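You operate a simulated robot arm through the tools that you are given. There is no shell and no other tool.

Carry out the task below with a simulated robot arm. There is one attempt and no reset: what you move stays moved.

JOB
Stop the hopper and top it up from the pasta jug.
Fine: hopper off before its lid opens; fill to about its line, spill hardly any, put the jug back where it was and shut the lid.

The check looks at the end state, three seconds after you hand in, the way a careful person would. Anything else that was tipped, shoved, dropped, spilled or broken makes it a failure. A push-on lid holds only when it is set on centred and level and pressed home; a screw cap is set on level and turned clockwise until tight.

ROBOT AND FRAMES
A 7-joint arm with a two-finger parallel gripper, fixed in place. Base frame: the origin is at the foot of the arm, x ahead of it, y to its left, z up. Lengths are in cm, angles in rad, forces in N, time in s.
Its first joint turns from -2.897 to 2.897 rad. Payload 4.4 kg.
The tool frame sits at the grasp point between the pads (the TCP): z along the fingers, y along the line on which they close. The tips reach 2.3 cm beyond it. Largest opening 9.4 cm; finger width 3.8, thickness 1; the body of the gripper, 5.4 by 9.6 cm, starts 3.9 cm behind the TCP.
Orientation is told as [roll, pitch, yaw] about the base's x, y, z axes, in that order, counted from this pose: with the fingers straight down and closing along the base's y, the tool's x points along the base's -x, its y along +y and its z along -z.

CONTROLS
- The arm moves only by the tool nudge_tool. Its arguments are lists of equal length, an entry for each row: "rotation": the turn, a rotation vector about the base's x, y, z in rad, a list of three; "linear": the shift along the base's x, y, z in cm, a list of three; "jaw": the closure, from 0 (fully open) to 1 (shut). In form: {"rotation": [[rx, ry, rz], ...], "linear": [[tx, ty, tz], ...], "jaw": [jaw, ...]}. A call has 1 to 20 rows; each row shifts and turns the commanded pose from where the row before left it. Each row takes 0.2 s and may step no farther than 5 cm and 0.15 rad from the row before; otherwise, or with a gripper value out of range, the whole call is refused. Where a pose cannot be reached the arm comes as near as it can. A force on the tool above 90 N (or 10 N above the force at the start of the call, whichever is more), or a blocked arm, ends the call early, and 0.2 s more pass. Each finger travels about 7.2 cm/s and halts on what it meets, pressing with about 28 N; the grip force reading is that of the motor and also rises with nothing between the fingers. The clock runs only during rows and for 0.2 s after the last one: add rows that do not move to give the fingers time. The reply holds the time, the measured pose of the TCP, the force on the tool along the base axes, the opening and the grip force, in the units named above and with some noise, with the torque about the TCP (base axes, N m) and any sound that the robot's microphone picked up.
- Cameras (640 x 400 px; columns grow to the right, rows downward): "scene" is fixed at [21.96, 65, 140.24]; the picture's right is [-0.79, -0.61, 0.00], its down [-0.16, 0.21, -0.96] and it looks along [0.59, -0.76, -0.27] (base axes); focal length 285 px, centre (320, 200). "wrist" rides on the gripper at [8.6, 1.6, -7.4] in the tool frame; the picture's right is [-0.18, 0.98, 0.00], its down [-0.58, -0.11, -0.81] and it looks along [-0.79, -0.15, 0.59] (tool axes); focal length 243 px, centre (320, 200).
- capture(camera): a new picture of that camera. The clock stands still meanwhile.
- pixel_to_xyz(camera, pixels): for up to 12 pixels [column, row] of the newest picture of that camera ("zoom" is the newest enlarged one), the place [x, y, z] in the base frame of the surface seen there, good to about 0.3 cm. The clock stands still meanwhile.
- inspect(camera, box): a new picture of the part [left, top, right, bottom] of that camera's present view, enlarged. The clock stands still meanwhile.
- finish_job(): hands the job in; it is judged then, once.

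Leave the gripper open and the arm clear of the work at the hand-in unless told otherwise.

The tools are called after "Call:" by a JSON object that holds its "method" and its "body". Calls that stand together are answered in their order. nudge_tool: Moves the arm, as the interface text tells. Its arguments: {"type":"object","properties":{"rotation":{"type":"array"},"linear":{"type":"array"},"jaw":{"type":"array"}},"required":["rotation","linear","jaw"]} The other tools are called the same way: capture (camera) takes a picture; pixel_to_xyz (camera, pixels) gives the place of the surface under pixels of a picture; inspect (camera, box) takes an enlarged picture of a part of a camera's view; finish_job () hands the job in.

At the start:

```text
time: 0.0
ee_pos: [59.74, 7.17, 148.18]
tool_rot: [0.001, 0.001, -0.001]
force: [-0.4, 0.7, 0.2]
ft_torque: [0.02, -0.04, -0.01]
grip_width: 9.38
grasp_force: 0.1
```

scene: 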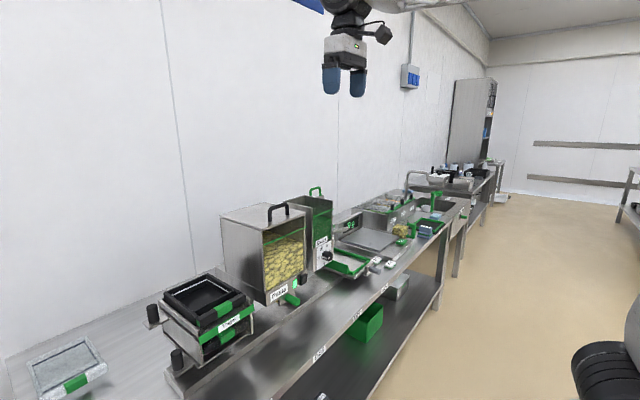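
wrist: 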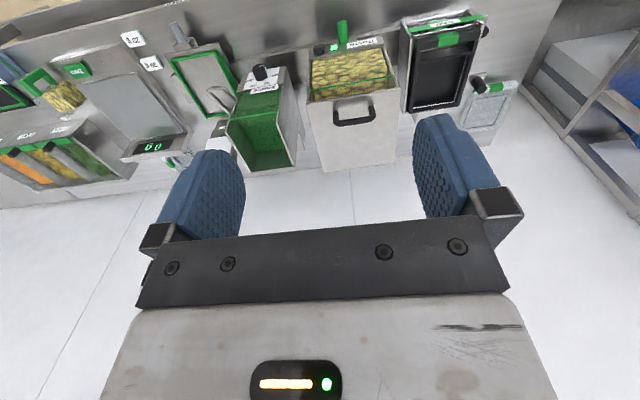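

I see a bench with several hoppers and containers under the arm. I'll enlarge parts of both pictures to read the labels and find the hopper and the pasta jug.

Call:
{"method": "inspect", "body": {"camera": "scene", "box": [140, 170, 340, 300]}}

Call:
{"method": "inspect", "body": {"camera": "scene", "box": [300, 160, 480, 280]}}

Call:
{"method": "inspect", "body": {"camera": "wrist", "box": [200, 0, 520, 200]}}

Call:
{"method": "inspect", "body": {"camera": "wrist", "box": [0, 20, 260, 200]}}

Call:
{"method": "inspect", "body": {"camera": "scene", "box": [0, 250, 320, 400]}}

```text
3.08 times, centred on (240, 235) of scene
```

zoom: 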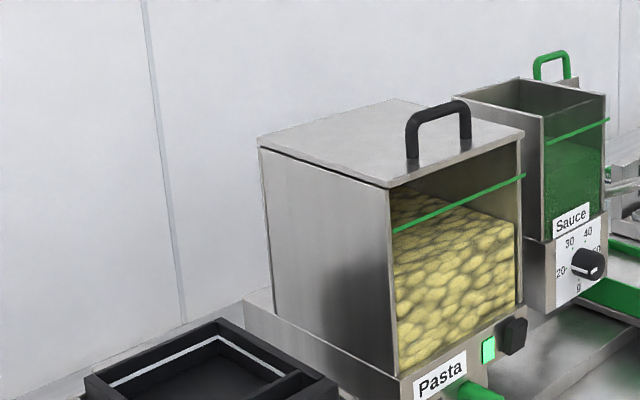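

```text
3.33 times, centred on (390, 220) of scene
```

zoom: 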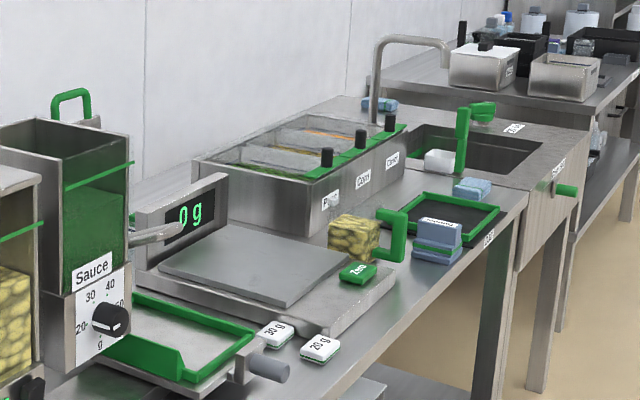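

```text
2.00 times, centred on (360, 100) of wrist
```

zoom: 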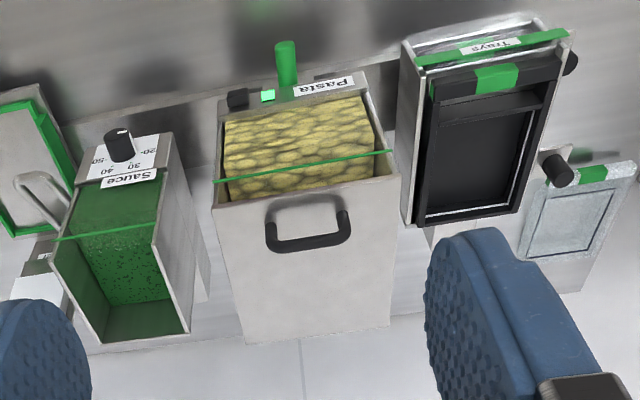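

```text
2.22 times, centred on (130, 110) of wrist
```

zoom: 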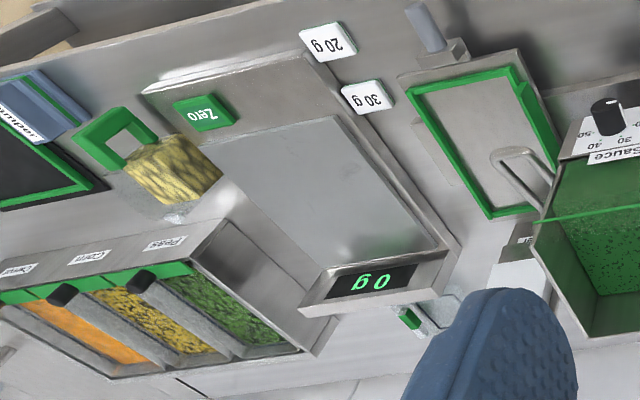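

```text
2.00 times, centred on (160, 325) of scene
```

zoom: 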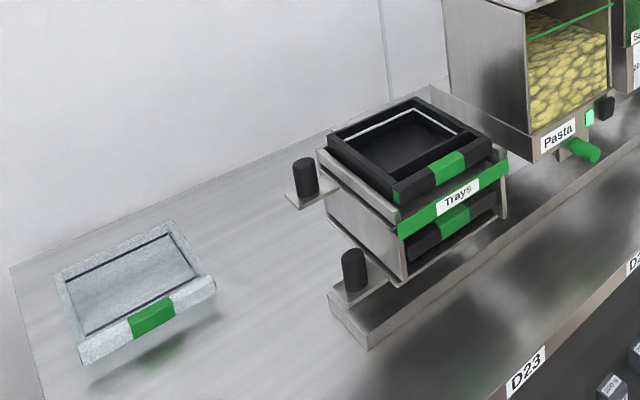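

The pasta hopper has a lid with a black handle, a front window with a green line, a lit green lamp, a black rocker and a green stub. The jug with the green handle stands right of the scale. I'll measure both.

Call:
{"method": "inspect", "body": {"camera": "scene", "box": [250, 250, 330, 320]}}

Call:
{"method": "pixel_to_xyz", "body": {"camera": "scene", "pixels": [[222, 216], [269, 205], [288, 204], [270, 222], [262, 230], [304, 213], [295, 283], [305, 279], [290, 299], [277, 295], [265, 250], [264, 243]]}}

Call:
{"method": "inspect", "body": {"camera": "scene", "box": [375, 205, 445, 250]}}

Call:
{"method": "pixel_to_xyz", "body": {"camera": "zoom", "pixels": [[100, 200], [150, 220], [250, 170], [330, 300], [200, 300]]}}

```text
5.71 times, centred on (290, 285) of scene
```

zoom: 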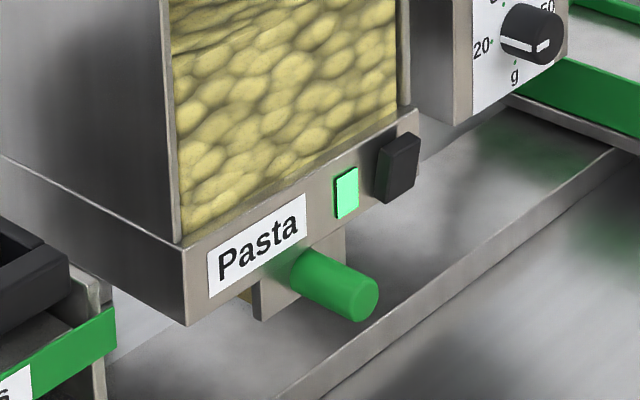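

```text
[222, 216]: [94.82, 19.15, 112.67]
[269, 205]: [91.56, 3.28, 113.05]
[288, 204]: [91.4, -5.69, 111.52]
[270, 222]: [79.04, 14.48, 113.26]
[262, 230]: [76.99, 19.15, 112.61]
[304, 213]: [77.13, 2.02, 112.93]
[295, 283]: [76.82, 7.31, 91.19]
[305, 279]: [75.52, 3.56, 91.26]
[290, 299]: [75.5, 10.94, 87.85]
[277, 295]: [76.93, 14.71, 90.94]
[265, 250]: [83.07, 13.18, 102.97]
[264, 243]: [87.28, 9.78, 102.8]
```

```text
8.89 times, centred on (410, 228) of scene
```

zoom: 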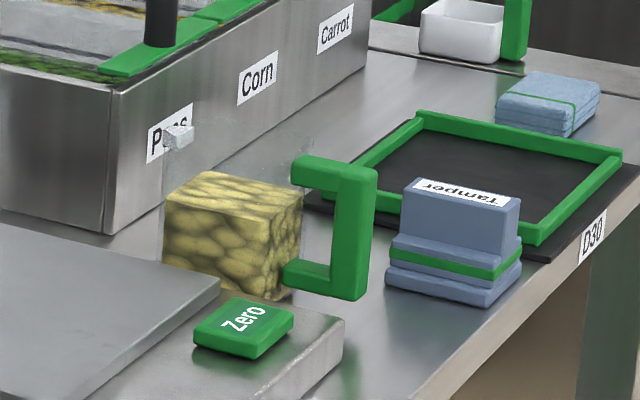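

```text
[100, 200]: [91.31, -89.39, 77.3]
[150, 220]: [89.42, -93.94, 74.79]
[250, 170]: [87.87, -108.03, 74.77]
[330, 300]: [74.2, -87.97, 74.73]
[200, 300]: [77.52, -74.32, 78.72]
```

The jug's walls are clear, so some of those points went through to the bench. I'll measure the jug's handle, pasta and spout in a new close-up, and look at the hopper's edges.

Call:
{"method": "inspect", "body": {"camera": "scene", "box": [380, 210, 430, 245]}}

Call:
{"method": "pixel_to_xyz", "body": {"camera": "zoom", "pixels": [[125, 150], [130, 230], [200, 260], [260, 200], [400, 250], [400, 330], [440, 180], [340, 145], [330, 315], [145, 105], [150, 90], [240, 300]]}}

Call:
{"method": "inspect", "body": {"camera": "scene", "box": [215, 180, 315, 250]}}

Call:
{"method": "pixel_to_xyz", "body": {"camera": "zoom", "pixels": [[390, 165], [520, 125], [405, 160], [455, 130], [40, 230], [310, 320], [570, 220], [390, 400], [360, 170], [250, 130], [410, 180], [530, 150]]}}

```text
11.43 times, centred on (405, 228) of scene
```

zoom: 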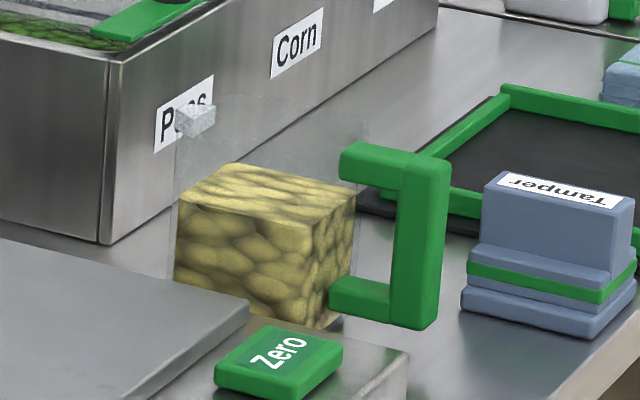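

```text
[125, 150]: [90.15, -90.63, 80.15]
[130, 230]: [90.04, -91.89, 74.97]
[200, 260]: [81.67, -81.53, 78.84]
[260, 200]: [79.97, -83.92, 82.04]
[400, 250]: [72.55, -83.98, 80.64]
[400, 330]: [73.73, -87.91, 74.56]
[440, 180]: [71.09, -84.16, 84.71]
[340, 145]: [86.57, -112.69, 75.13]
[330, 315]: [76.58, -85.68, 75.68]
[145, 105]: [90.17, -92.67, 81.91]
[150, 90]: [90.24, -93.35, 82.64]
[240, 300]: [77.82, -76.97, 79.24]
```

```text
5.71 times, centred on (265, 215) of scene
```

zoom: 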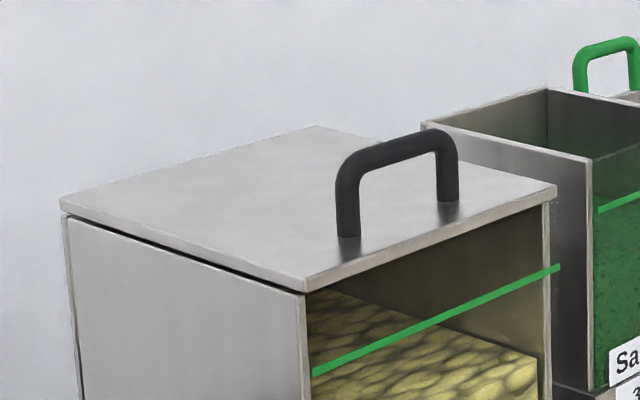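

```text
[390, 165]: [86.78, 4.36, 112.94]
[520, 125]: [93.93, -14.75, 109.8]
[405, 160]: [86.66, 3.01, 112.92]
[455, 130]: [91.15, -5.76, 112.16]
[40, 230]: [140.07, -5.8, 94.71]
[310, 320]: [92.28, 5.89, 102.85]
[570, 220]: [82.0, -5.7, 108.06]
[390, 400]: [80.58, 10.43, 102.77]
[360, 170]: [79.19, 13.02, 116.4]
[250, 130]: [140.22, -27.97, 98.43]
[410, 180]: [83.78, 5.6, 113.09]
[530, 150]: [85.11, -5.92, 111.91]
```

The hopper spans about x 77–95 and y −6 to 19, with its lid top at z 113. The rocker is near [75.5, 3.6, 91.3] and the lamp near [76.8, 7.3, 91.2]. The jug is near [80, −84], with its handle on the side facing the robot at x≈72. I'll lower the arm in front of the hopper and look at its front panel.

Call:
{"method": "nudge_tool", "body": {"rotation": [[0, 0, 0], [0, 0, 0], [0, 0, 0], [0, 0, 0], [0, 0, 0], [0, 0, 0], [0, 0, 0], [0, 0, 0], [0, 0, 0], [0, 0, 0]], "linear": [[-1.2, 0, -4], [-1.2, 0, -4], [-1.2, 0, -4], [-1.2, 0, -4], [-1.2, 0, -4], [-1.2, 0, -4], [-1.2, 0, -4], [-1.2, 0, -4], [-1.2, 0, -4], [0, 0, 0]], "jaw": [0, 0, 0, 0, 0, 0, 0, 0, 0, 0]}}

Call:
{"method": "capture", "body": {"camera": "wrist"}}

Call:
{"method": "capture", "body": {"camera": "scene"}}

```text
time: 2.2
ee_pos: [48.77, 7.07, 112.12]
tool_rot: [0.001, 0.0, 0.0]
force: [0.1, -0.3, 0.1]
ft_torque: [0.01, 0.0, -0.01]
grip_width: 9.41
grasp_force: 0.0
```

```text
taken
```

wrist: 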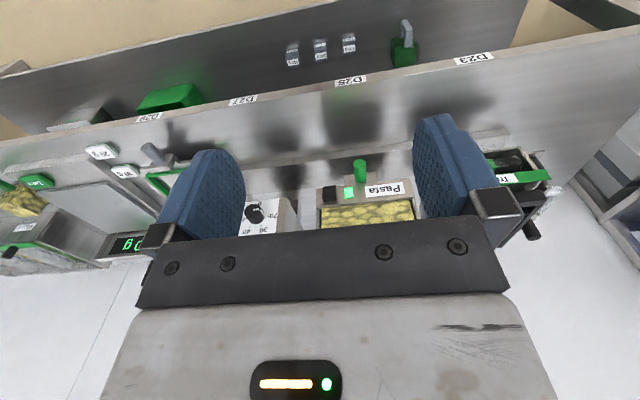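

```text
taken
```

scene: 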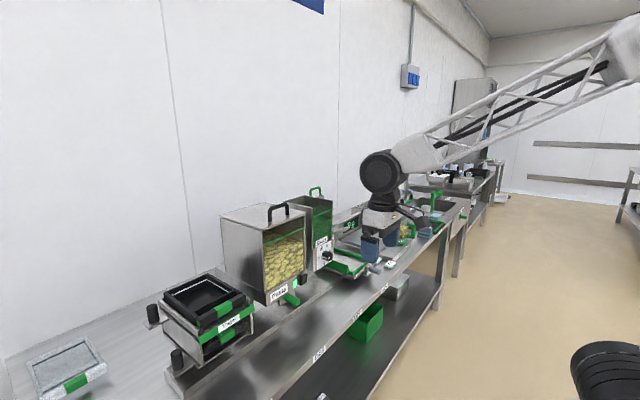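

The arm is clear of the bench. In the wrist view the lamp is lit at (350,190) and the rocker is at (330,193). I'll enlarge the panel.

Call:
{"method": "inspect", "body": {"camera": "wrist", "box": [300, 150, 430, 232]}}

Call:
{"method": "pixel_to_xyz", "body": {"camera": "zoom", "pixels": [[147, 200], [147, 215], [135, 200], [160, 200], [240, 200], [295, 70], [295, 100], [300, 150], [420, 180], [147, 180]]}}

Call:
{"method": "inspect", "body": {"camera": "scene", "box": [280, 265, 320, 310]}}

Call:
{"method": "pixel_to_xyz", "body": {"camera": "zoom", "pixels": [[350, 160], [350, 100], [400, 120], [380, 80], [220, 180], [170, 280], [370, 165], [400, 160], [365, 90], [340, 130]]}}

```text
4.88 times, centred on (365, 191) of wrist
```

zoom: 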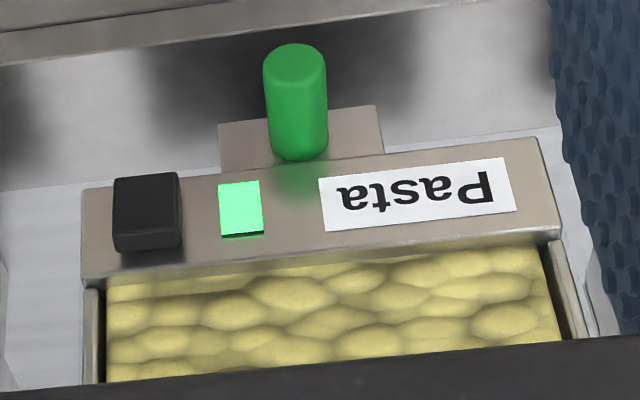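

```text
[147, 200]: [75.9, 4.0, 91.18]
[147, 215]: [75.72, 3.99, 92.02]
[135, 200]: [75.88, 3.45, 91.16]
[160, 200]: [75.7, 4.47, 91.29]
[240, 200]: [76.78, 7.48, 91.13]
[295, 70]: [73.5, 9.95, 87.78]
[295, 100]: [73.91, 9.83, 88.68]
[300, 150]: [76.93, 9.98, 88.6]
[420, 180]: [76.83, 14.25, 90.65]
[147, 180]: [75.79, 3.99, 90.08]
```

```text
8.89 times, centred on (300, 288) of scene
```

zoom: 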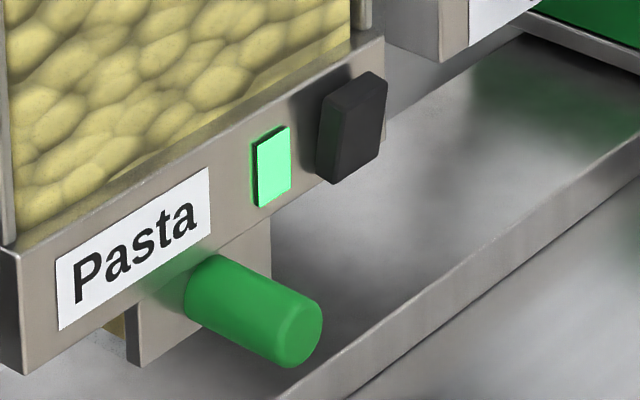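

```text
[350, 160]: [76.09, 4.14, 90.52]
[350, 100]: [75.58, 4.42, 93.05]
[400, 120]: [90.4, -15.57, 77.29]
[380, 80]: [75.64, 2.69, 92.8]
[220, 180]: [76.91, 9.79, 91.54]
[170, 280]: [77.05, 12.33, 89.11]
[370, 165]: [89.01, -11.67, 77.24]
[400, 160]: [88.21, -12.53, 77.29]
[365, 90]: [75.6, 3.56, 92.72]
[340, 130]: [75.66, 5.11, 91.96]
```

The rocker face spans about y 2.5–5 and z 90–93. Its top half sticks out more (x 75.6, against 76.1 at the bottom), so pressing the top should switch it over. I'll close the fingers, tilt the tool level toward +x, and stop about 12 cm short of the panel.

Call:
{"method": "nudge_tool", "body": {"rotation": [[0, -0.1428, 0], [0, -0.1428, 0], [0, -0.1428, 0], [0, -0.1428, 0], [0, -0.1428, 0], [0, -0.1428, 0], [0, -0.1428, 0], [0, -0.1428, 0], [0, -0.1428, 0], [0, -0.1428, 0], [0, -0.1428, 0], [0, 0, 0], [0, 0, 0]], "linear": [[1.2, -0.297, -1.67], [1.2, -0.297, -1.67], [1.2, -0.297, -1.67], [1.2, -0.297, -1.67], [1.2, -0.297, -1.67], [1.2, -0.297, -1.67], [1.2, -0.297, -1.67], [1.2, -0.297, -1.67], [1.2, -0.297, -1.67], [1.2, -0.297, -1.67], [1.2, -0.297, -1.67], [0, 0, 0], [0, 0, 0]], "jaw": [0.3, 0.6, 1, 1, 1, 1, 1, 1, 1, 1, 1, 1, 1]}}

Call:
{"method": "inspect", "body": {"camera": "scene", "box": [220, 200, 420, 325]}}

Call:
{"method": "capture", "body": {"camera": "wrist"}}

```text
time: 5.0
ee_pos: [61.15, 3.25, 94.97]
tool_rot: [-0.077, -1.44, 0.027]
force: [-0.4, 0.2, -0.4]
ft_torque: [0.01, 0.05, 0.0]
grip_width: 0.02
grasp_force: 28.9
out of reach, approached as far as the arm can: row 8, 9
```

```text
3.20 times, centred on (320, 262) of scene
```

zoom: 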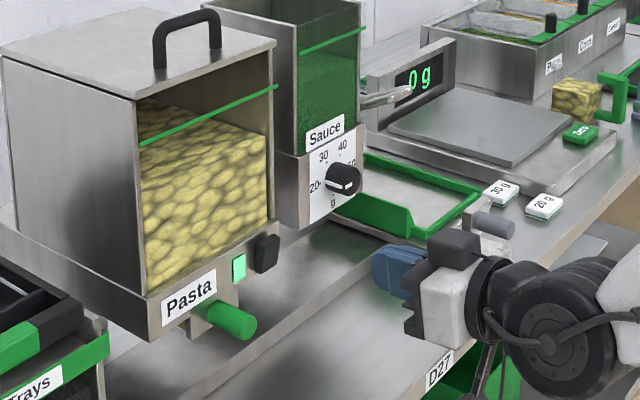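

```text
taken
```

wrist: 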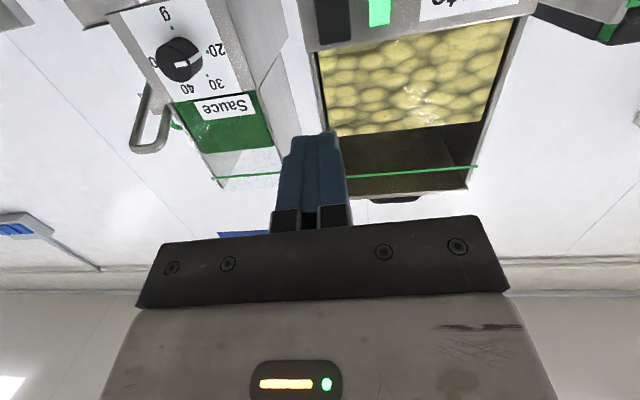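

The tool is nearly level, but two rows were at the edge of reach. I'll hold still for two rows and read the pose again.

Call:
{"method": "nudge_tool", "body": {"rotation": [[0, 0, 0], [0, 0, 0]], "linear": [[0, 0, 0], [0, 0, 0]], "jaw": [1, 1]}}

```text
time: 5.6
ee_pos: [61.32, 3.32, 94.95]
tool_rot: [-0.075, -1.439, 0.022]
force: [0.4, -0.4, 0.1]
ft_torque: [0.02, -0.01, -0.01]
grip_width: 0.01
grasp_force: 28.1
```

It's stuck about 0.13 rad short, which looks like a joint limit. I'll back the pitch command off by 0.17 rad and check that the arm follows exactly.

Call:
{"method": "nudge_tool", "body": {"rotation": [[0, 0.1, 0], [0, 0.1, 0], [0, 0, 0]], "linear": [[0, 0, 0], [0, 0, 0], [0, 0, 0]], "jaw": [1, 1, 1]}}

```text
time: 6.4
ee_pos: [61.09, 3.15, 95.01]
tool_rot: [-0.059, -1.239, 0.009]
force: [0.9, -0.1, -0.2]
ft_torque: [0.04, 0.03, 0.0]
grip_width: 0.0
grasp_force: 28.3
```

The commands work relative to the reached pose, which is convenient. Next I'll correct the small roll, add 0.1 rad of pitch, and go to about [71, 3.8, 94.3]. That puts the lower part of the fingertips opposite the rocker's top half.

Call:
{"method": "nudge_tool", "body": {"rotation": [[0.019, 0, 0.05], [0, -0.1, 0], [0, 0, 0], [0, 0, 0]], "linear": [[3, 0.65, -0.7], [3, 0, 0], [3.5, 0, 0], [0, 0, 0]], "jaw": [1, 1, 1, 1]}}

Call:
{"method": "inspect", "body": {"camera": "scene", "box": [250, 230, 350, 300]}}

Call:
{"method": "capture", "body": {"camera": "wrist"}}

```text
time: 7.4
ee_pos: [70.58, 5.95, 94.86]
tool_rot: [-0.015, -1.338, 0.005]
force: [0.0, 0.4, 0.7]
ft_torque: [0.01, 0.01, -0.01]
grip_width: 0.01
grasp_force: 27.9
out of reach, approached as far as the arm can: row 2, 3
```

```text
5.71 times, centred on (300, 265) of scene
```

zoom: 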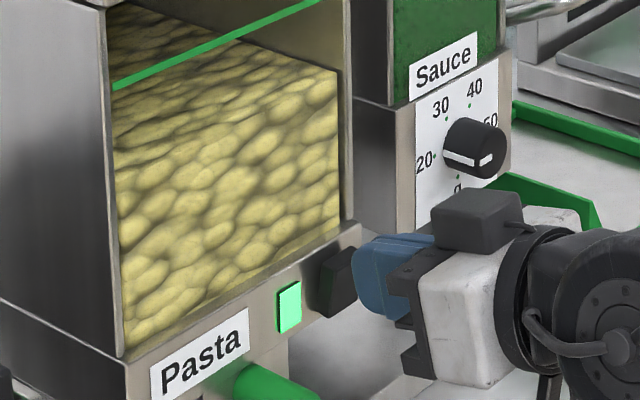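

```text
taken
```

wrist: 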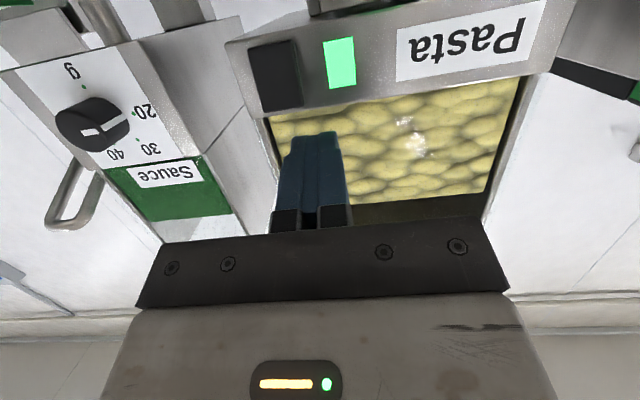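

The arm drifted sideways to y 5.95 at its limit. I'll ease the pitch back to about −1.24 and shift to y 3.8, z 94.4.

Call:
{"method": "nudge_tool", "body": {"rotation": [[0, 0.1, 0], [0, 0, 0], [0, 0, 0]], "linear": [[0, -1.1, -0.2], [0, -1.05, -0.25], [0, 0, 0]], "jaw": [1, 1, 1]}}

Call:
{"method": "capture", "body": {"camera": "wrist"}}

```text
time: 8.2
ee_pos: [70.41, 4.35, 94.64]
tool_rot: [-0.011, -1.238, 0.003]
force: [-0.4, 0.5, 0.3]
ft_torque: [0.0, 0.01, -0.01]
grip_width: 0.0
grasp_force: 28.3
out of reach, approached as far as the arm can: row 2
```

```text
taken
```

wrist: 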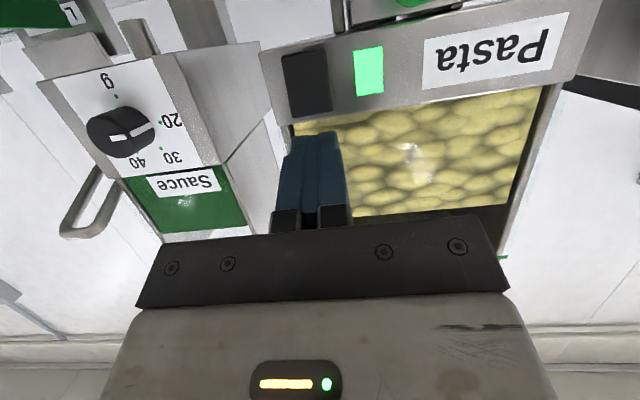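

y stopped at 4.35, still at a joint limit. I'll ease the pitch another 0.1 and finish the sideways shift.

Call:
{"method": "nudge_tool", "body": {"rotation": [[0, 0.1, 0], [0, 0, 0], [0, 0, 0]], "linear": [[0, 0, 0], [0, -0.5, 0], [0, 0, 0]], "jaw": [1, 1, 1]}}

Call:
{"method": "capture", "body": {"camera": "wrist"}}

```text
time: 9.0
ee_pos: [70.31, 3.89, 94.71]
tool_rot: [-0.001, -1.14, 0.003]
force: [-0.1, 0.3, 0.5]
ft_torque: [-0.02, 0.01, -0.01]
grip_width: 0.0
grasp_force: 28.1
```

```text
taken
```

wrist: 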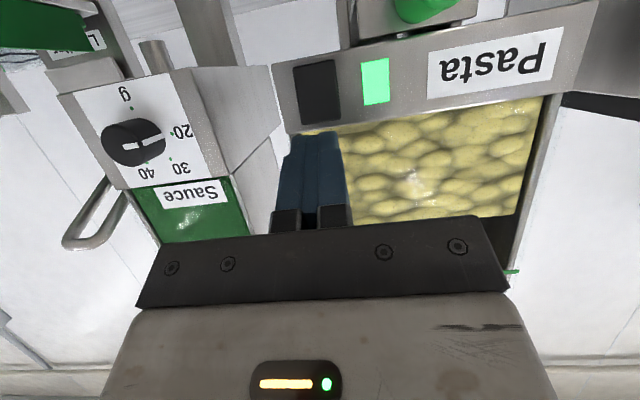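

It now follows exactly. To keep the fingers' leading upper edge off the window, I'll lower 1 cm, then advance to x≈72.8, and after that press in small steps.

Call:
{"method": "nudge_tool", "body": {"rotation": [[0, 0, 0], [0, 0, 0], [0, 0, 0]], "linear": [[0.5, 0, -1.0], [2, 0, 0], [0, 0, 0]], "jaw": [1, 1, 1]}}

Call:
{"method": "inspect", "body": {"camera": "scene", "box": [270, 250, 350, 300]}}

Call:
{"method": "capture", "body": {"camera": "wrist"}}

```text
time: 9.8
ee_pos: [73.02, 3.76, 93.61]
tool_rot: [0.001, -1.14, 0.005]
force: [1.3, 0.2, -0.4]
ft_torque: [-0.03, 0.0, 0.0]
grip_width: 0.02
grasp_force: 27.7
```

```text
8.00 times, centred on (310, 275) of scene
```

zoom: 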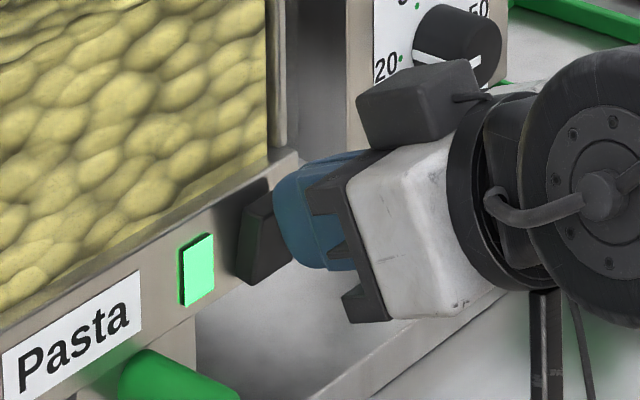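

```text
taken
```

wrist: 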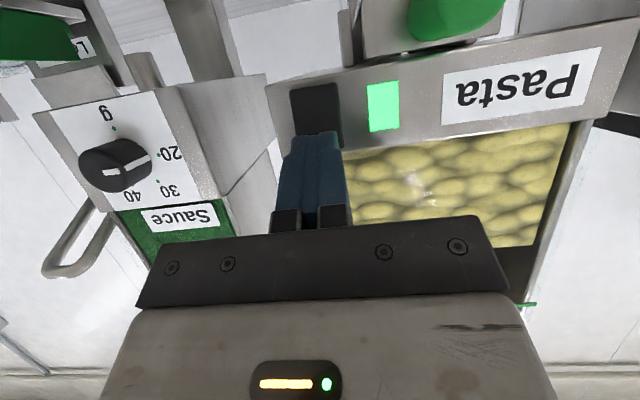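

The fingertips sit right in front of the rocker's upper half, and the lamp is still green. Now I'll press gently in 0.25 cm steps.

Call:
{"method": "nudge_tool", "body": {"rotation": [[0, 0, 0], [0, 0, 0], [0, 0, 0]], "linear": [[0.25, 0, 0], [0.25, 0, 0], [0.2, 0, 0]], "jaw": [1, 1, 1]}}

Call:
{"method": "inspect", "body": {"camera": "scene", "box": [270, 250, 350, 300]}}

```text
time: 10.6
ee_pos: [73.58, 3.62, 93.56]
tool_rot: [-0.003, -1.139, 0.002]
force: [0.3, 0.3, -0.1]
ft_torque: [0.01, 0.03, -0.02]
grip_width: 0.0
grasp_force: 28.2
```

```text
8.00 times, centred on (310, 275) of scene
```

zoom: 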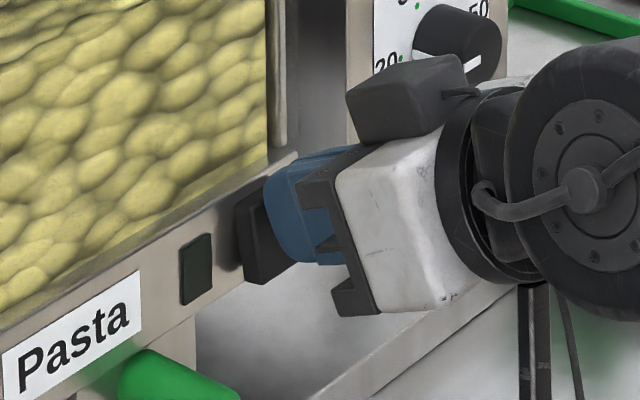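

The lamp has gone dark, so the hopper is off. I'll back straight away and check the rocker.

Call:
{"method": "nudge_tool", "body": {"rotation": [[0, 0, 0], [0, 0, 0], [0, 0, 0], [0, 0, 0], [0, 0, 0]], "linear": [[-1, 0, 0], [-4, 0, 0], [-4, 0, 0], [-4, 0, 0], [0, 0, 0]], "jaw": [1, 1, 1, 1, 1]}}

Call:
{"method": "inspect", "body": {"camera": "scene", "box": [250, 240, 350, 310]}}

```text
time: 11.8
ee_pos: [60.63, 3.64, 93.67]
tool_rot: [0.001, -1.138, 0.003]
force: [-0.4, 0.3, 0.6]
ft_torque: [0.01, -0.02, 0.02]
grip_width: 0.0
grasp_force: 28.1
```

```text
5.71 times, centred on (300, 275) of scene
```

zoom: 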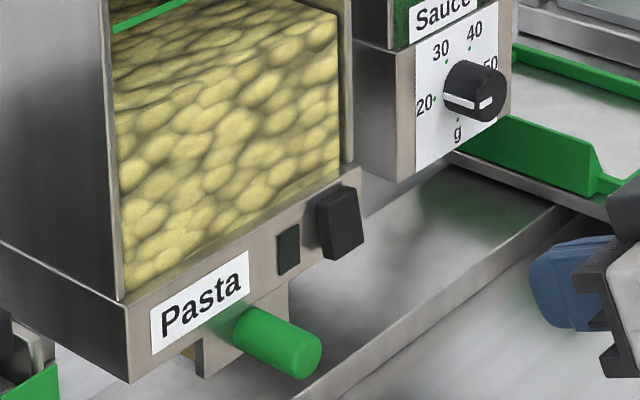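

The hopper stays off. Next I'll rise, turn the tool straight down again, open the fingers, and look at the lid from above.

Call:
{"method": "nudge_tool", "body": {"rotation": [[0, 0.1422, 0], [0, 0.1422, 0], [0, 0.1422, 0], [0, 0.1422, 0], [0, 0.1422, 0], [0, 0.1422, 0], [0, 0.1422, 0], [0, 0.1422, 0], [0, 0, 0], [0, 0, 0], [0, 0, 0], [0, 0, 0]], "linear": [[-1, 0, 4.5], [-1, 0, 4.5], [-1, 0, 4.5], [0, 0, 4.5], [0, 0, 4.5], [0, 0, 4.5], [0, 0, 4.5], [0, 0.5, 4.5], [4, 1, 0], [4, 1, 0], [4, 0.5, 0], [0, 0, 0]], "jaw": [1, 1, 1, 1, 1, 1, 0.5, 0, 0, 0, 0, 0]}}

Call:
{"method": "capture", "body": {"camera": "wrist"}}

Call:
{"method": "capture", "body": {"camera": "scene"}}

```text
time: 14.4
ee_pos: [70.1, 6.15, 125.43]
tool_rot: [-0.017, -0.161, 0.0]
force: [0.5, 0.2, -0.1]
ft_torque: [0.01, 0.01, 0.01]
grip_width: 9.43
grasp_force: 0.0
out of reach, approached as far as the arm can: row 3, 4
```

```text
taken
```

wrist: 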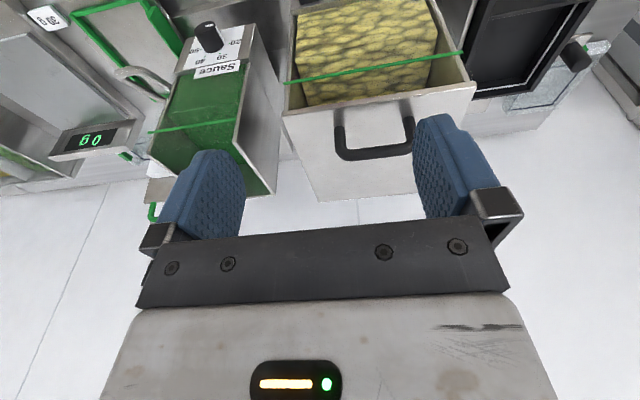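

```text
taken
```

scene: 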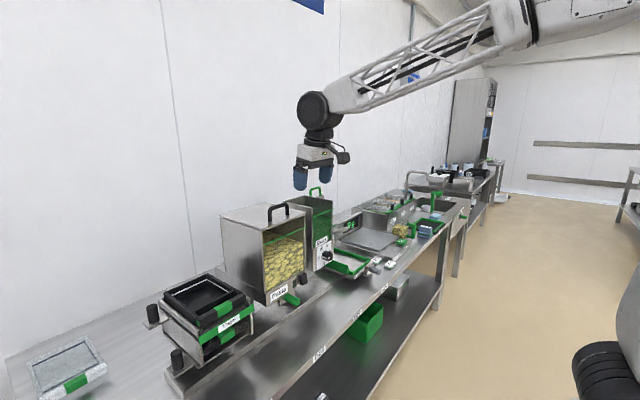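

The tool is above and in front of the hopper. I'll enlarge the lid and handle in the wrist view and measure them.

Call:
{"method": "inspect", "body": {"camera": "wrist", "box": [270, 60, 490, 205]}}

Call:
{"method": "pixel_to_xyz", "body": {"camera": "wrist", "pixels": [[342, 140], [375, 153], [408, 130], [340, 128], [405, 120], [290, 118], [470, 92], [320, 198], [410, 190], [300, 140], [350, 180], [395, 170]]}}

Call:
{"method": "inspect", "body": {"camera": "scene", "box": [215, 195, 310, 255]}}

Call:
{"method": "pixel_to_xyz", "body": {"camera": "zoom", "pixels": [[380, 100], [440, 75], [345, 130], [450, 110], [345, 180], [465, 140], [300, 230], [565, 145], [30, 130], [300, 60], [345, 225], [470, 175]]}}

```text
2.76 times, centred on (380, 132) of wrist
```

zoom: 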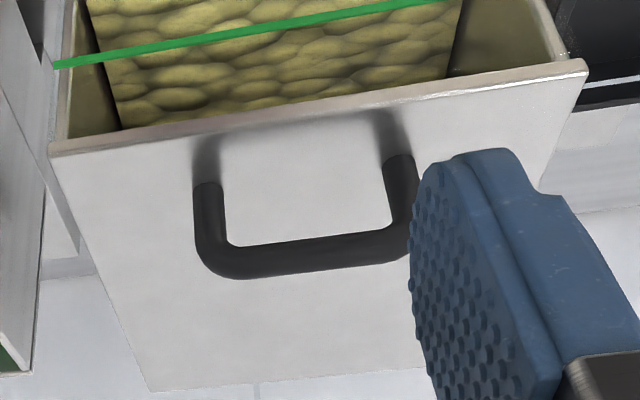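

```text
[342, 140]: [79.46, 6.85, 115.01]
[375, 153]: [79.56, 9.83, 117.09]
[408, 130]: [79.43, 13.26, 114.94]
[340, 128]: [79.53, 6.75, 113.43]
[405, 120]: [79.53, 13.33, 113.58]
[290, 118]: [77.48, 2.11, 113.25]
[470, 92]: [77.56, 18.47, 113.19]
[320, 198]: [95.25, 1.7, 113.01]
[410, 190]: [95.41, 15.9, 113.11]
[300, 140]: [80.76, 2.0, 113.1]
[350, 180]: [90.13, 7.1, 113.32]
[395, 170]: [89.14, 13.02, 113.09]
```

```text
6.67 times, centred on (262, 225) of scene
```

zoom: 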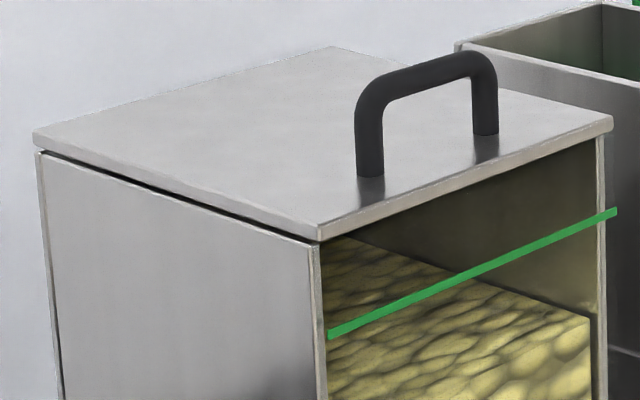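

```text
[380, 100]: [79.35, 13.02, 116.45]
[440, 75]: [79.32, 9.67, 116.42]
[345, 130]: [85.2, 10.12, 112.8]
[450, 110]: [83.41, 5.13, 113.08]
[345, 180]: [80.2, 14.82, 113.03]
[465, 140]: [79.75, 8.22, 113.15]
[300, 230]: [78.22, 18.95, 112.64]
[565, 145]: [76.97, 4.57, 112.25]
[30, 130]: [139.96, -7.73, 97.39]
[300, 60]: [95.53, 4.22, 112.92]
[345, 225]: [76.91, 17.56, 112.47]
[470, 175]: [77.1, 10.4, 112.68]
```

The lid covers x 77–95.5, y 2–19, z 113. Its bridge handle is near the front at x 79.5, running y 6.1–13.9 with its top at z 117.2, so the lid must hinge at the back. The handle's outer width is 7.8 cm, which fits between the open fingers along y. I'll level the tool and move above the handle.

Call:
{"method": "nudge_tool", "body": {"rotation": [[0, 0.08, 0], [0, 0.08, 0], [0, 0, 0], [0, 0, 0]], "linear": [[3.1, 1.3, 0.5], [3.1, 1.3, 0], [3.2, 1.28, 0], [0, 0, 0]], "jaw": [0, 0, 0, 0]}}

Call:
{"method": "capture", "body": {"camera": "wrist"}}

Call:
{"method": "inspect", "body": {"camera": "scene", "box": [200, 120, 340, 250]}}

```text
time: 15.4
ee_pos: [79.61, 10.06, 126.0]
tool_rot: [-0.016, -0.002, 0.001]
force: [0.1, -0.3, -0.2]
ft_torque: [-0.03, -0.02, -0.01]
grip_width: 9.4
grasp_force: 0.0
```

```text
taken
```

wrist: 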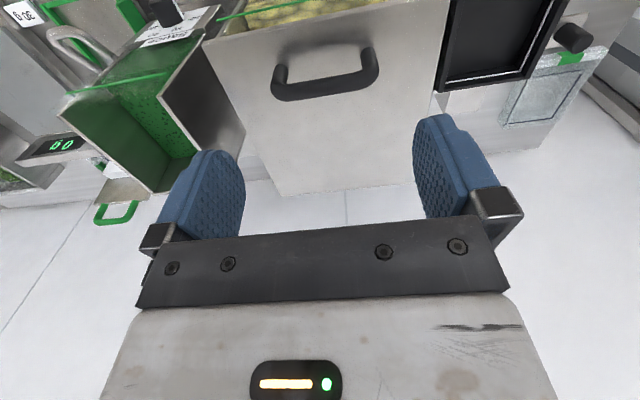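

```text
3.08 times, centred on (270, 185) of scene
```

zoom: 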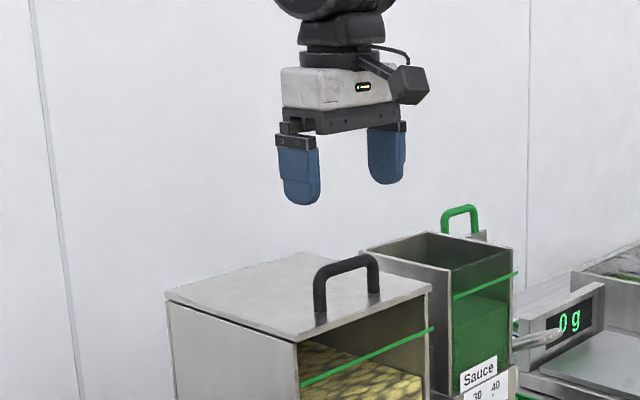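

The sauce hopper's own lid is already open, and its green handle shows behind it at zoom (460,215). I'll measure how far that lid swings, as a guide for this one.

Call:
{"method": "pixel_to_xyz", "body": {"camera": "zoom", "pixels": [[460, 210], [445, 225], [478, 225], [480, 240], [500, 243], [370, 250], [510, 270], [420, 235]]}}

Call:
{"method": "inspect", "body": {"camera": "wrist", "box": [60, 100, 220, 240]}}

Call:
{"method": "pixel_to_xyz", "body": {"camera": "zoom", "pixels": [[150, 305], [180, 310], [260, 260], [200, 240], [330, 270], [400, 250], [140, 365], [230, 340]]}}

```text
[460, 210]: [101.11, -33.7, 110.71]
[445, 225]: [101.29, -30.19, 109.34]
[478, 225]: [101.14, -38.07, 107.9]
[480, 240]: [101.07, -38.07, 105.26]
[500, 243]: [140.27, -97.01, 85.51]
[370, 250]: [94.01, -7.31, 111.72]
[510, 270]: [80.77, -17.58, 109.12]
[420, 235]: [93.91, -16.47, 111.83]
```

```text
2.86 times, centred on (140, 170) of wrist
```

zoom: 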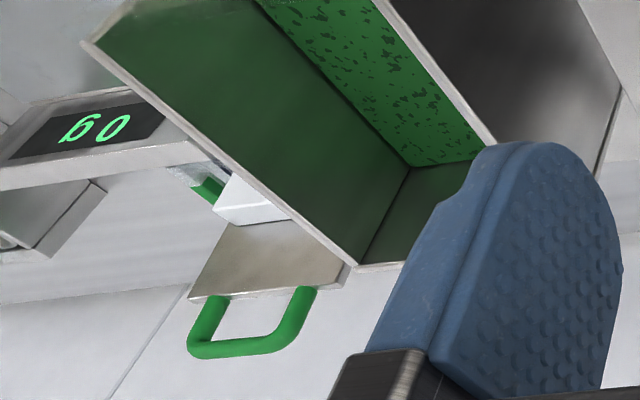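

```text
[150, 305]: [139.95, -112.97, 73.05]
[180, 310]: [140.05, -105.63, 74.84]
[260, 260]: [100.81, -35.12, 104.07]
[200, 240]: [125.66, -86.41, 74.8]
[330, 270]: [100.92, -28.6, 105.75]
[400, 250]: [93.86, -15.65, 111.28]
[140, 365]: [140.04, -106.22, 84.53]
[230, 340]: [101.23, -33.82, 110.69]
```

That green-handled plate stands separately at [101, −34], so it isn't a lid and tells me nothing. I'll descend over the black handle to z≈116.4, where the fingertips clear the lid by about 1 cm, and close on the handle's sides.

Call:
{"method": "nudge_tool", "body": {"rotation": [[0.008, 0, 0], [0.008, 0, 0], [0, 0, 0], [0, 0, 0], [0, 0, 0], [0, 0, 0], [0, 0, 0], [0, 0, 0]], "linear": [[0, 0, -4], [0, 0, -4], [0, 0, -1.5], [0, 0, 0], [0, 0, 0], [0, 0, 0], [0, 0, 0], [0, 0, 0]], "jaw": [0, 0, 0, 0, 0.3, 0.5, 0.5, 0.5]}}

Call:
{"method": "inspect", "body": {"camera": "scene", "box": [215, 150, 315, 250]}}

Call:
{"method": "capture", "body": {"camera": "wrist"}}

```text
time: 17.2
ee_pos: [79.81, 10.14, 116.66]
tool_rot: [-0.003, -0.002, -0.001]
force: [5.3, 40.7, -5.7]
ft_torque: [0.77, 0.21, 0.19]
grip_width: 8.17
grasp_force: 45.0
```

```text
4.00 times, centred on (265, 200) of scene
```

zoom: 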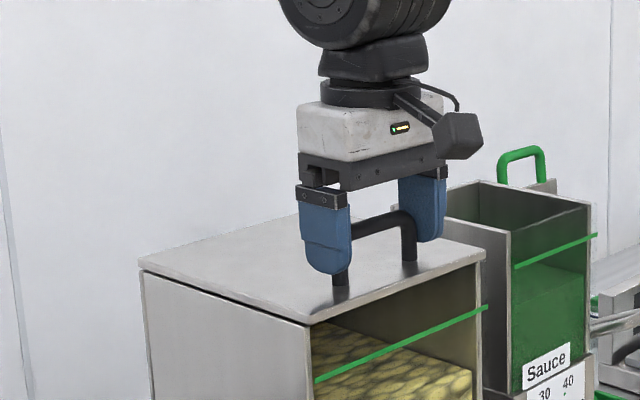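

```text
taken
```

wrist: 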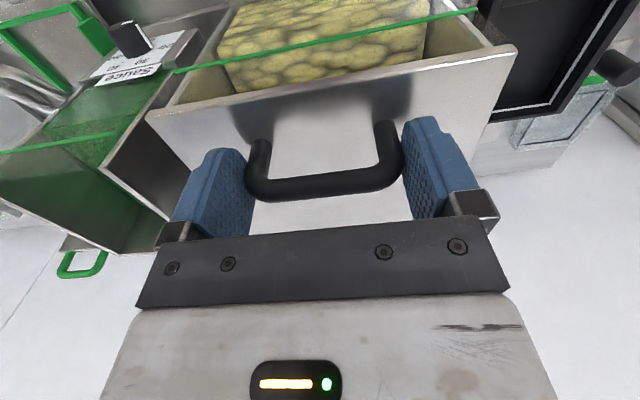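

The fingers are around the handle, but the 40 N sideways reading says the +y finger is carrying the contact. I'll shift +y a little while holding the close, to balance it.

Call:
{"method": "nudge_tool", "body": {"rotation": [[0, 0, 0], [0, 0, 0], [0, 0, 0]], "linear": [[0, 0.15, 0], [0, 0.1, 0], [0, 0, 0]], "jaw": [0.5, 0.5, 0.5]}}

```text
time: 18.0
ee_pos: [79.78, 10.08, 116.73]
tool_rot: [-0.003, -0.005, 0.0]
force: [8.2, -46.5, 15.9]
ft_torque: [-1.17, 0.01, 0.25]
grip_width: 8.17
grasp_force: 44.7
```

It overshot to −46 N. I'll come back 0.13 cm to centre it.

Call:
{"method": "nudge_tool", "body": {"rotation": [[0, 0, 0], [0, 0, 0]], "linear": [[0, -0.13, 0], [0, 0, 0]], "jaw": [0.5, 0.5]}}

```text
time: 18.6
ee_pos: [79.7, 9.99, 116.48]
tool_rot: [-0.002, -0.004, -0.001]
force: [10.5, -59.3, 28.7]
ft_torque: [-0.61, -0.24, 0.08]
grip_width: 8.18
grasp_force: 44.8
```

The sideways load isn't settling. I'll open the fingers, let the arm relax, and read the free pose.

Call:
{"method": "nudge_tool", "body": {"rotation": [[0, 0, 0], [0, 0, 0], [0, 0, 0]], "linear": [[0, 0, 0], [0, 0, 0], [0, 0, 0]], "jaw": [0, 0, 0]}}

Call:
{"method": "inspect", "body": {"camera": "wrist", "box": [160, 80, 500, 250]}}

Call:
{"method": "inspect", "body": {"camera": "scene", "box": [215, 160, 315, 250]}}

```text
time: 19.4
ee_pos: [79.75, 10.15, 116.42]
tool_rot: [-0.001, -0.002, 0.001]
force: [-0.5, 0.2, 0.3]
ft_torque: [0.02, -0.04, 0.02]
grip_width: 9.39
grasp_force: 0.0
```

```text
1.88 times, centred on (330, 165) of wrist
```

zoom: 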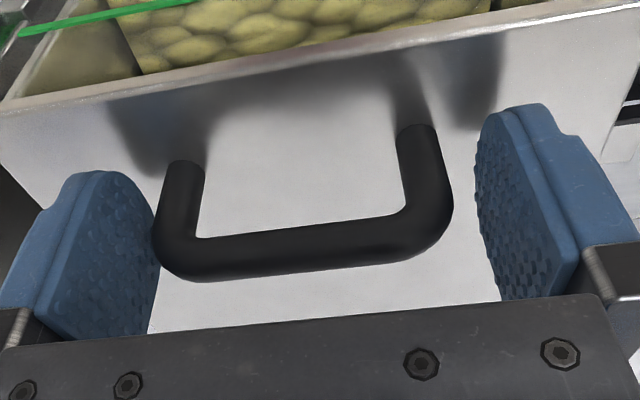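

```text
4.44 times, centred on (265, 205) of scene
```

zoom: 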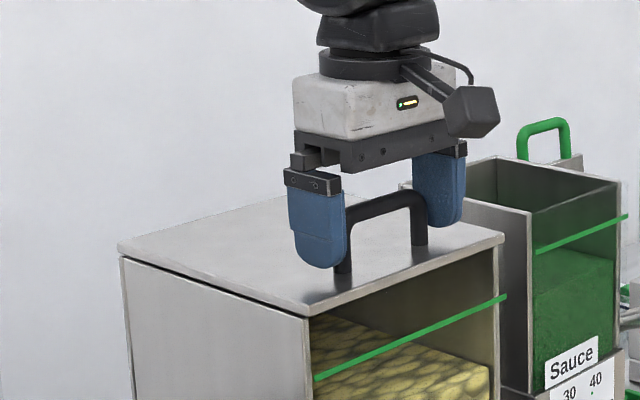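

At rest the tool is at y 10.15, about the handle's centre. I'll close again more gently, to a target only just smaller than the handle's 8.17 cm width.

Call:
{"method": "nudge_tool", "body": {"rotation": [[0, 0, 0], [0, 0, 0], [0, 0, 0], [0, 0, 0]], "linear": [[0, 0, 0], [0, 0, 0], [0, 0, 0], [0, 0, 0]], "jaw": [0.1, 0.17, 0.17, 0.17]}}

```text
time: 20.4
ee_pos: [79.68, 10.14, 116.5]
tool_rot: [-0.002, -0.002, 0.001]
force: [-1.3, -15.4, -1.8]
ft_torque: [0.07, 0.16, -0.12]
grip_width: 8.48
grasp_force: 7.3
```

The −y finger touches first, so the handle's centre is nearer y 10.0. I'll shift −0.12 and continue the gentle close.

Call:
{"method": "nudge_tool", "body": {"rotation": [[0, 0, 0], [0, 0, 0], [0, 0, 0], [0, 0, 0]], "linear": [[0, -0.12, 0], [0, 0, 0], [0, 0, 0], [0, 0, 0]], "jaw": [0.1, 0.15, 0.2, 0.2]}}

```text
time: 21.4
ee_pos: [79.66, 10.1, 116.57]
tool_rot: [-0.001, -0.005, -0.002]
force: [3.8, -24.8, 3.2]
ft_torque: [-0.34, -0.41, -0.31]
grip_width: 8.15
grasp_force: 44.7
```

Both pads are in contact at 8.15 cm with 45 N of grip. I'll shift a touch more to −y, then lift slightly to see whether the lid follows.

Call:
{"method": "nudge_tool", "body": {"rotation": [[0, 0, 0], [0, 0, 0], [0, 0, 0]], "linear": [[0, -0.07, 0], [0, 0, 0.5], [0.05, 0, 0.7]], "jaw": [0.25, 0.25, 0.25]}}

Call:
{"method": "inspect", "body": {"camera": "scene", "box": [215, 160, 315, 250]}}

```text
time: 22.2
ee_pos: [79.55, 10.03, 117.46]
tool_rot: [-0.001, 0.001, -0.001]
force: [-1.2, -26.0, -6.6]
ft_torque: [0.15, 0.31, -0.16]
grip_width: 8.27
grasp_force: 13.2
```

```text
4.44 times, centred on (265, 205) of scene
```

zoom: 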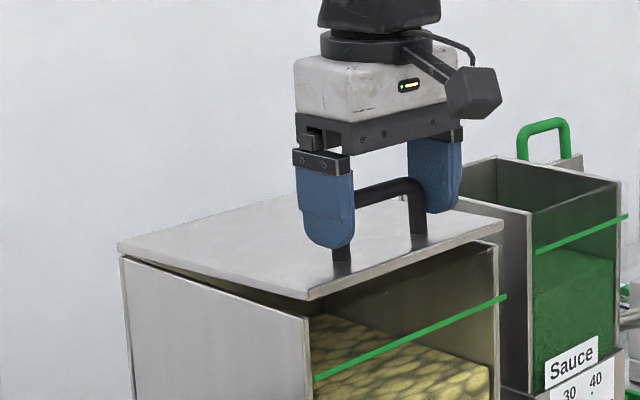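

The lid lifts at the front and hinges at the back, around x 95.5 and z 112.7. I'll keep a firm grip and follow a 16.3 cm arc up to about 30°.

Call:
{"method": "nudge_tool", "body": {"rotation": [[0, 0, 0], [0, 0, 0], [0, 0, 0], [0, 0, 0], [0, 0, 0], [0, 0, 0]], "linear": [[0, 0, 0], [0.6, 0, 1.4], [0.62, 0, 1.28], [0.73, 0, 1.22], [0.82, 0, 1.16], [0.93, 0, 1.08]], "jaw": [0.5, 0.5, 0.5, 0.5, 0.5, 0.5]}}

Call:
{"method": "inspect", "body": {"camera": "scene", "box": [215, 150, 315, 250]}}

```text
time: 23.6
ee_pos: [83.34, 10.09, 123.7]
tool_rot: [-0.002, -0.005, -0.001]
force: [-19.0, -46.2, 1.6]
ft_torque: [-0.32, 1.21, -0.31]
grip_width: 8.16
grasp_force: 45.2
```

```text
4.00 times, centred on (265, 200) of scene
```

zoom: 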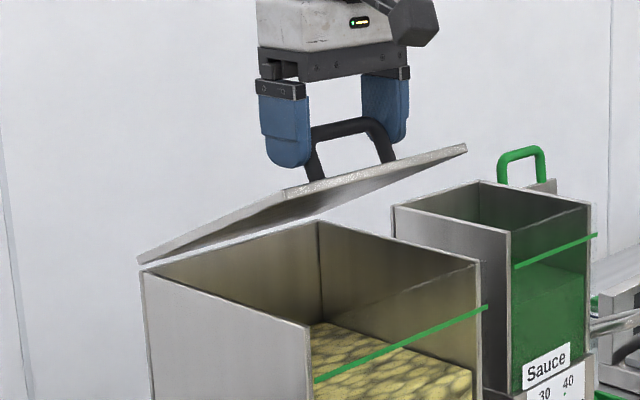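

The lid is following well at about 30°. I'll continue along the arc to about 60°.

Call:
{"method": "nudge_tool", "body": {"rotation": [[0, 0, 0], [0, 0, 0], [0, 0, 0], [0, 0, 0], [0, 0, 0], [0, 0, 0]], "linear": [[1.01, 0, 0.99], [1.1, 0, 0.9], [1.18, 0, 0.81], [1.24, 0, 0.7], [1.29, 0, 0.58], [1.34, 0, 0.48]], "jaw": [0.5, 0.5, 0.5, 0.5, 0.5, 0.5]}}

Call:
{"method": "inspect", "body": {"camera": "scene", "box": [215, 120, 335, 250]}}

```text
time: 25.0
ee_pos: [90.5, 10.0, 128.43]
tool_rot: [0.0, -0.005, -0.001]
force: [-16.9, -79.7, 16.9]
ft_torque: [-0.84, 1.04, 0.72]
grip_width: 8.22
grasp_force: 45.0
```

```text
3.08 times, centred on (275, 185) of scene
```

zoom: 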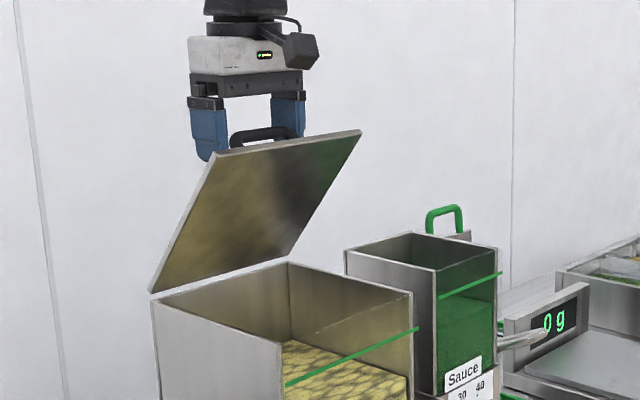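

The lid is at about 60°, but the sideways force has grown to −80 N. I'll ease −y by 0.15 cm first and read again.

Call:
{"method": "nudge_tool", "body": {"rotation": [[0, 0, 0], [0, 0, 0]], "linear": [[0, -0.15, 0], [0, 0, 0]], "jaw": [0.5, 0.5]}}

```text
time: 25.6
ee_pos: [90.5, 10.05, 128.21]
tool_rot: [-0.002, -0.006, 0.001]
force: [-5.2, -60.6, 18.1]
ft_torque: [-0.62, -0.58, 0.62]
grip_width: 8.16
grasp_force: 44.1
```

That relieved it somewhat. I'll continue the arc to about 80° with small −y corrections along the way.

Call:
{"method": "nudge_tool", "body": {"rotation": [[0, 0, 0], [0, 0, 0], [0, 0, 0], [0, 0, 0], [0, 0, 0]], "linear": [[1.38, -0.1, 0.35], [1.4, -0.1, 0.23], [1.42, -0.05, 0.11], [1.42, -0.05, -0.01], [0, 0, 0]], "jaw": [0.5, 0.5, 0.5, 0.5, 0.5]}}

Call:
{"method": "inspect", "body": {"camera": "scene", "box": [215, 120, 335, 250]}}

```text
time: 26.8
ee_pos: [96.26, 9.76, 128.77]
tool_rot: [-0.002, -0.002, 0.001]
force: [0.0, -0.8, 0.2]
ft_torque: [-0.05, 0.01, 0.02]
grip_width: 4.69
grasp_force: 0.0
```

```text
3.08 times, centred on (275, 185) of scene
```

zoom: 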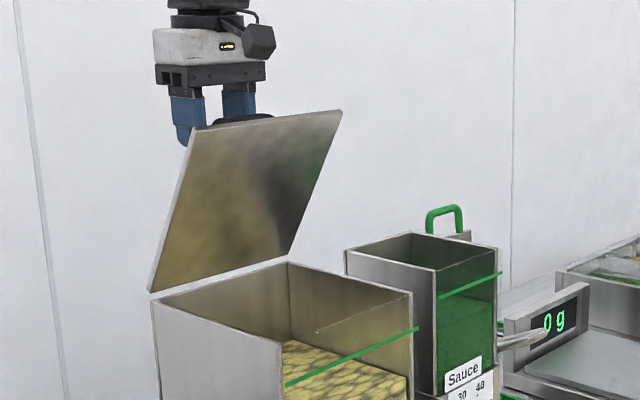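

The handle has slipped out of the fingers, which are now at 4.69 cm and carry no force. The lid still stands at about 75°. I'll wait briefly to see whether it stays there by itself.

Call:
{"method": "nudge_tool", "body": {"rotation": [[0, 0, 0], [0, 0, 0], [0, 0, 0]], "linear": [[0, 0, 0], [0, 0, 0], [0, 0, 0]], "jaw": [0.5, 0.5, 0.5]}}

Call:
{"method": "inspect", "body": {"camera": "scene", "box": [215, 120, 315, 230]}}

Call:
{"method": "capture", "body": {"camera": "wrist"}}

Call:
{"method": "pixel_to_xyz", "body": {"camera": "zoom", "pixels": [[240, 165], [390, 140], [180, 260], [300, 260], [280, 155], [260, 180]]}}

```text
time: 27.6
ee_pos: [96.24, 9.84, 128.9]
tool_rot: [-0.001, -0.003, -0.001]
force: [-0.4, 0.2, 0.3]
ft_torque: [-0.04, 0.02, 0.01]
grip_width: 4.71
grasp_force: 0.1
```

```text
3.64 times, centred on (265, 175) of scene
```

zoom: 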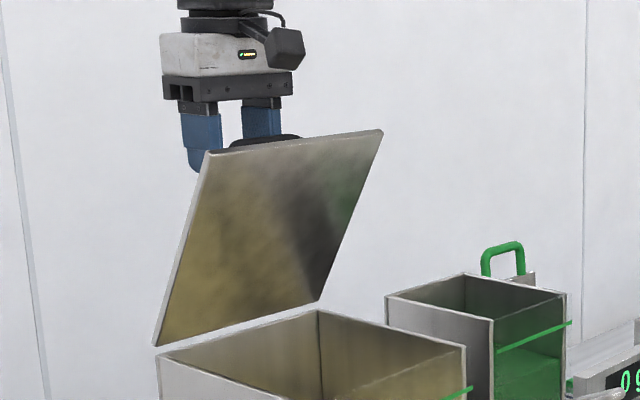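

```text
taken
```

wrist: 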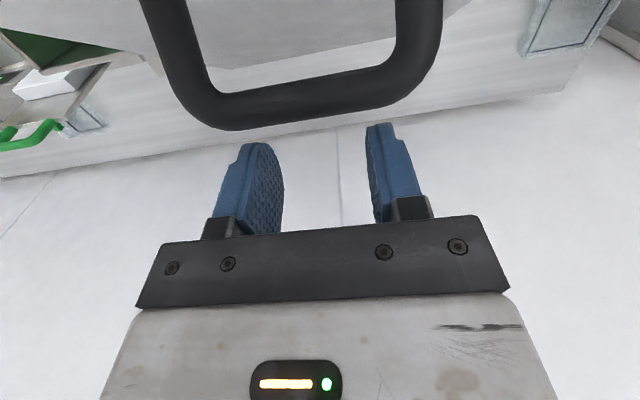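

```text
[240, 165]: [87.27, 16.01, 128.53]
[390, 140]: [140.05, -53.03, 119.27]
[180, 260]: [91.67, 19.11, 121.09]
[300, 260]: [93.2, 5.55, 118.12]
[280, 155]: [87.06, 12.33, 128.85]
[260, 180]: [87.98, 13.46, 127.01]
```

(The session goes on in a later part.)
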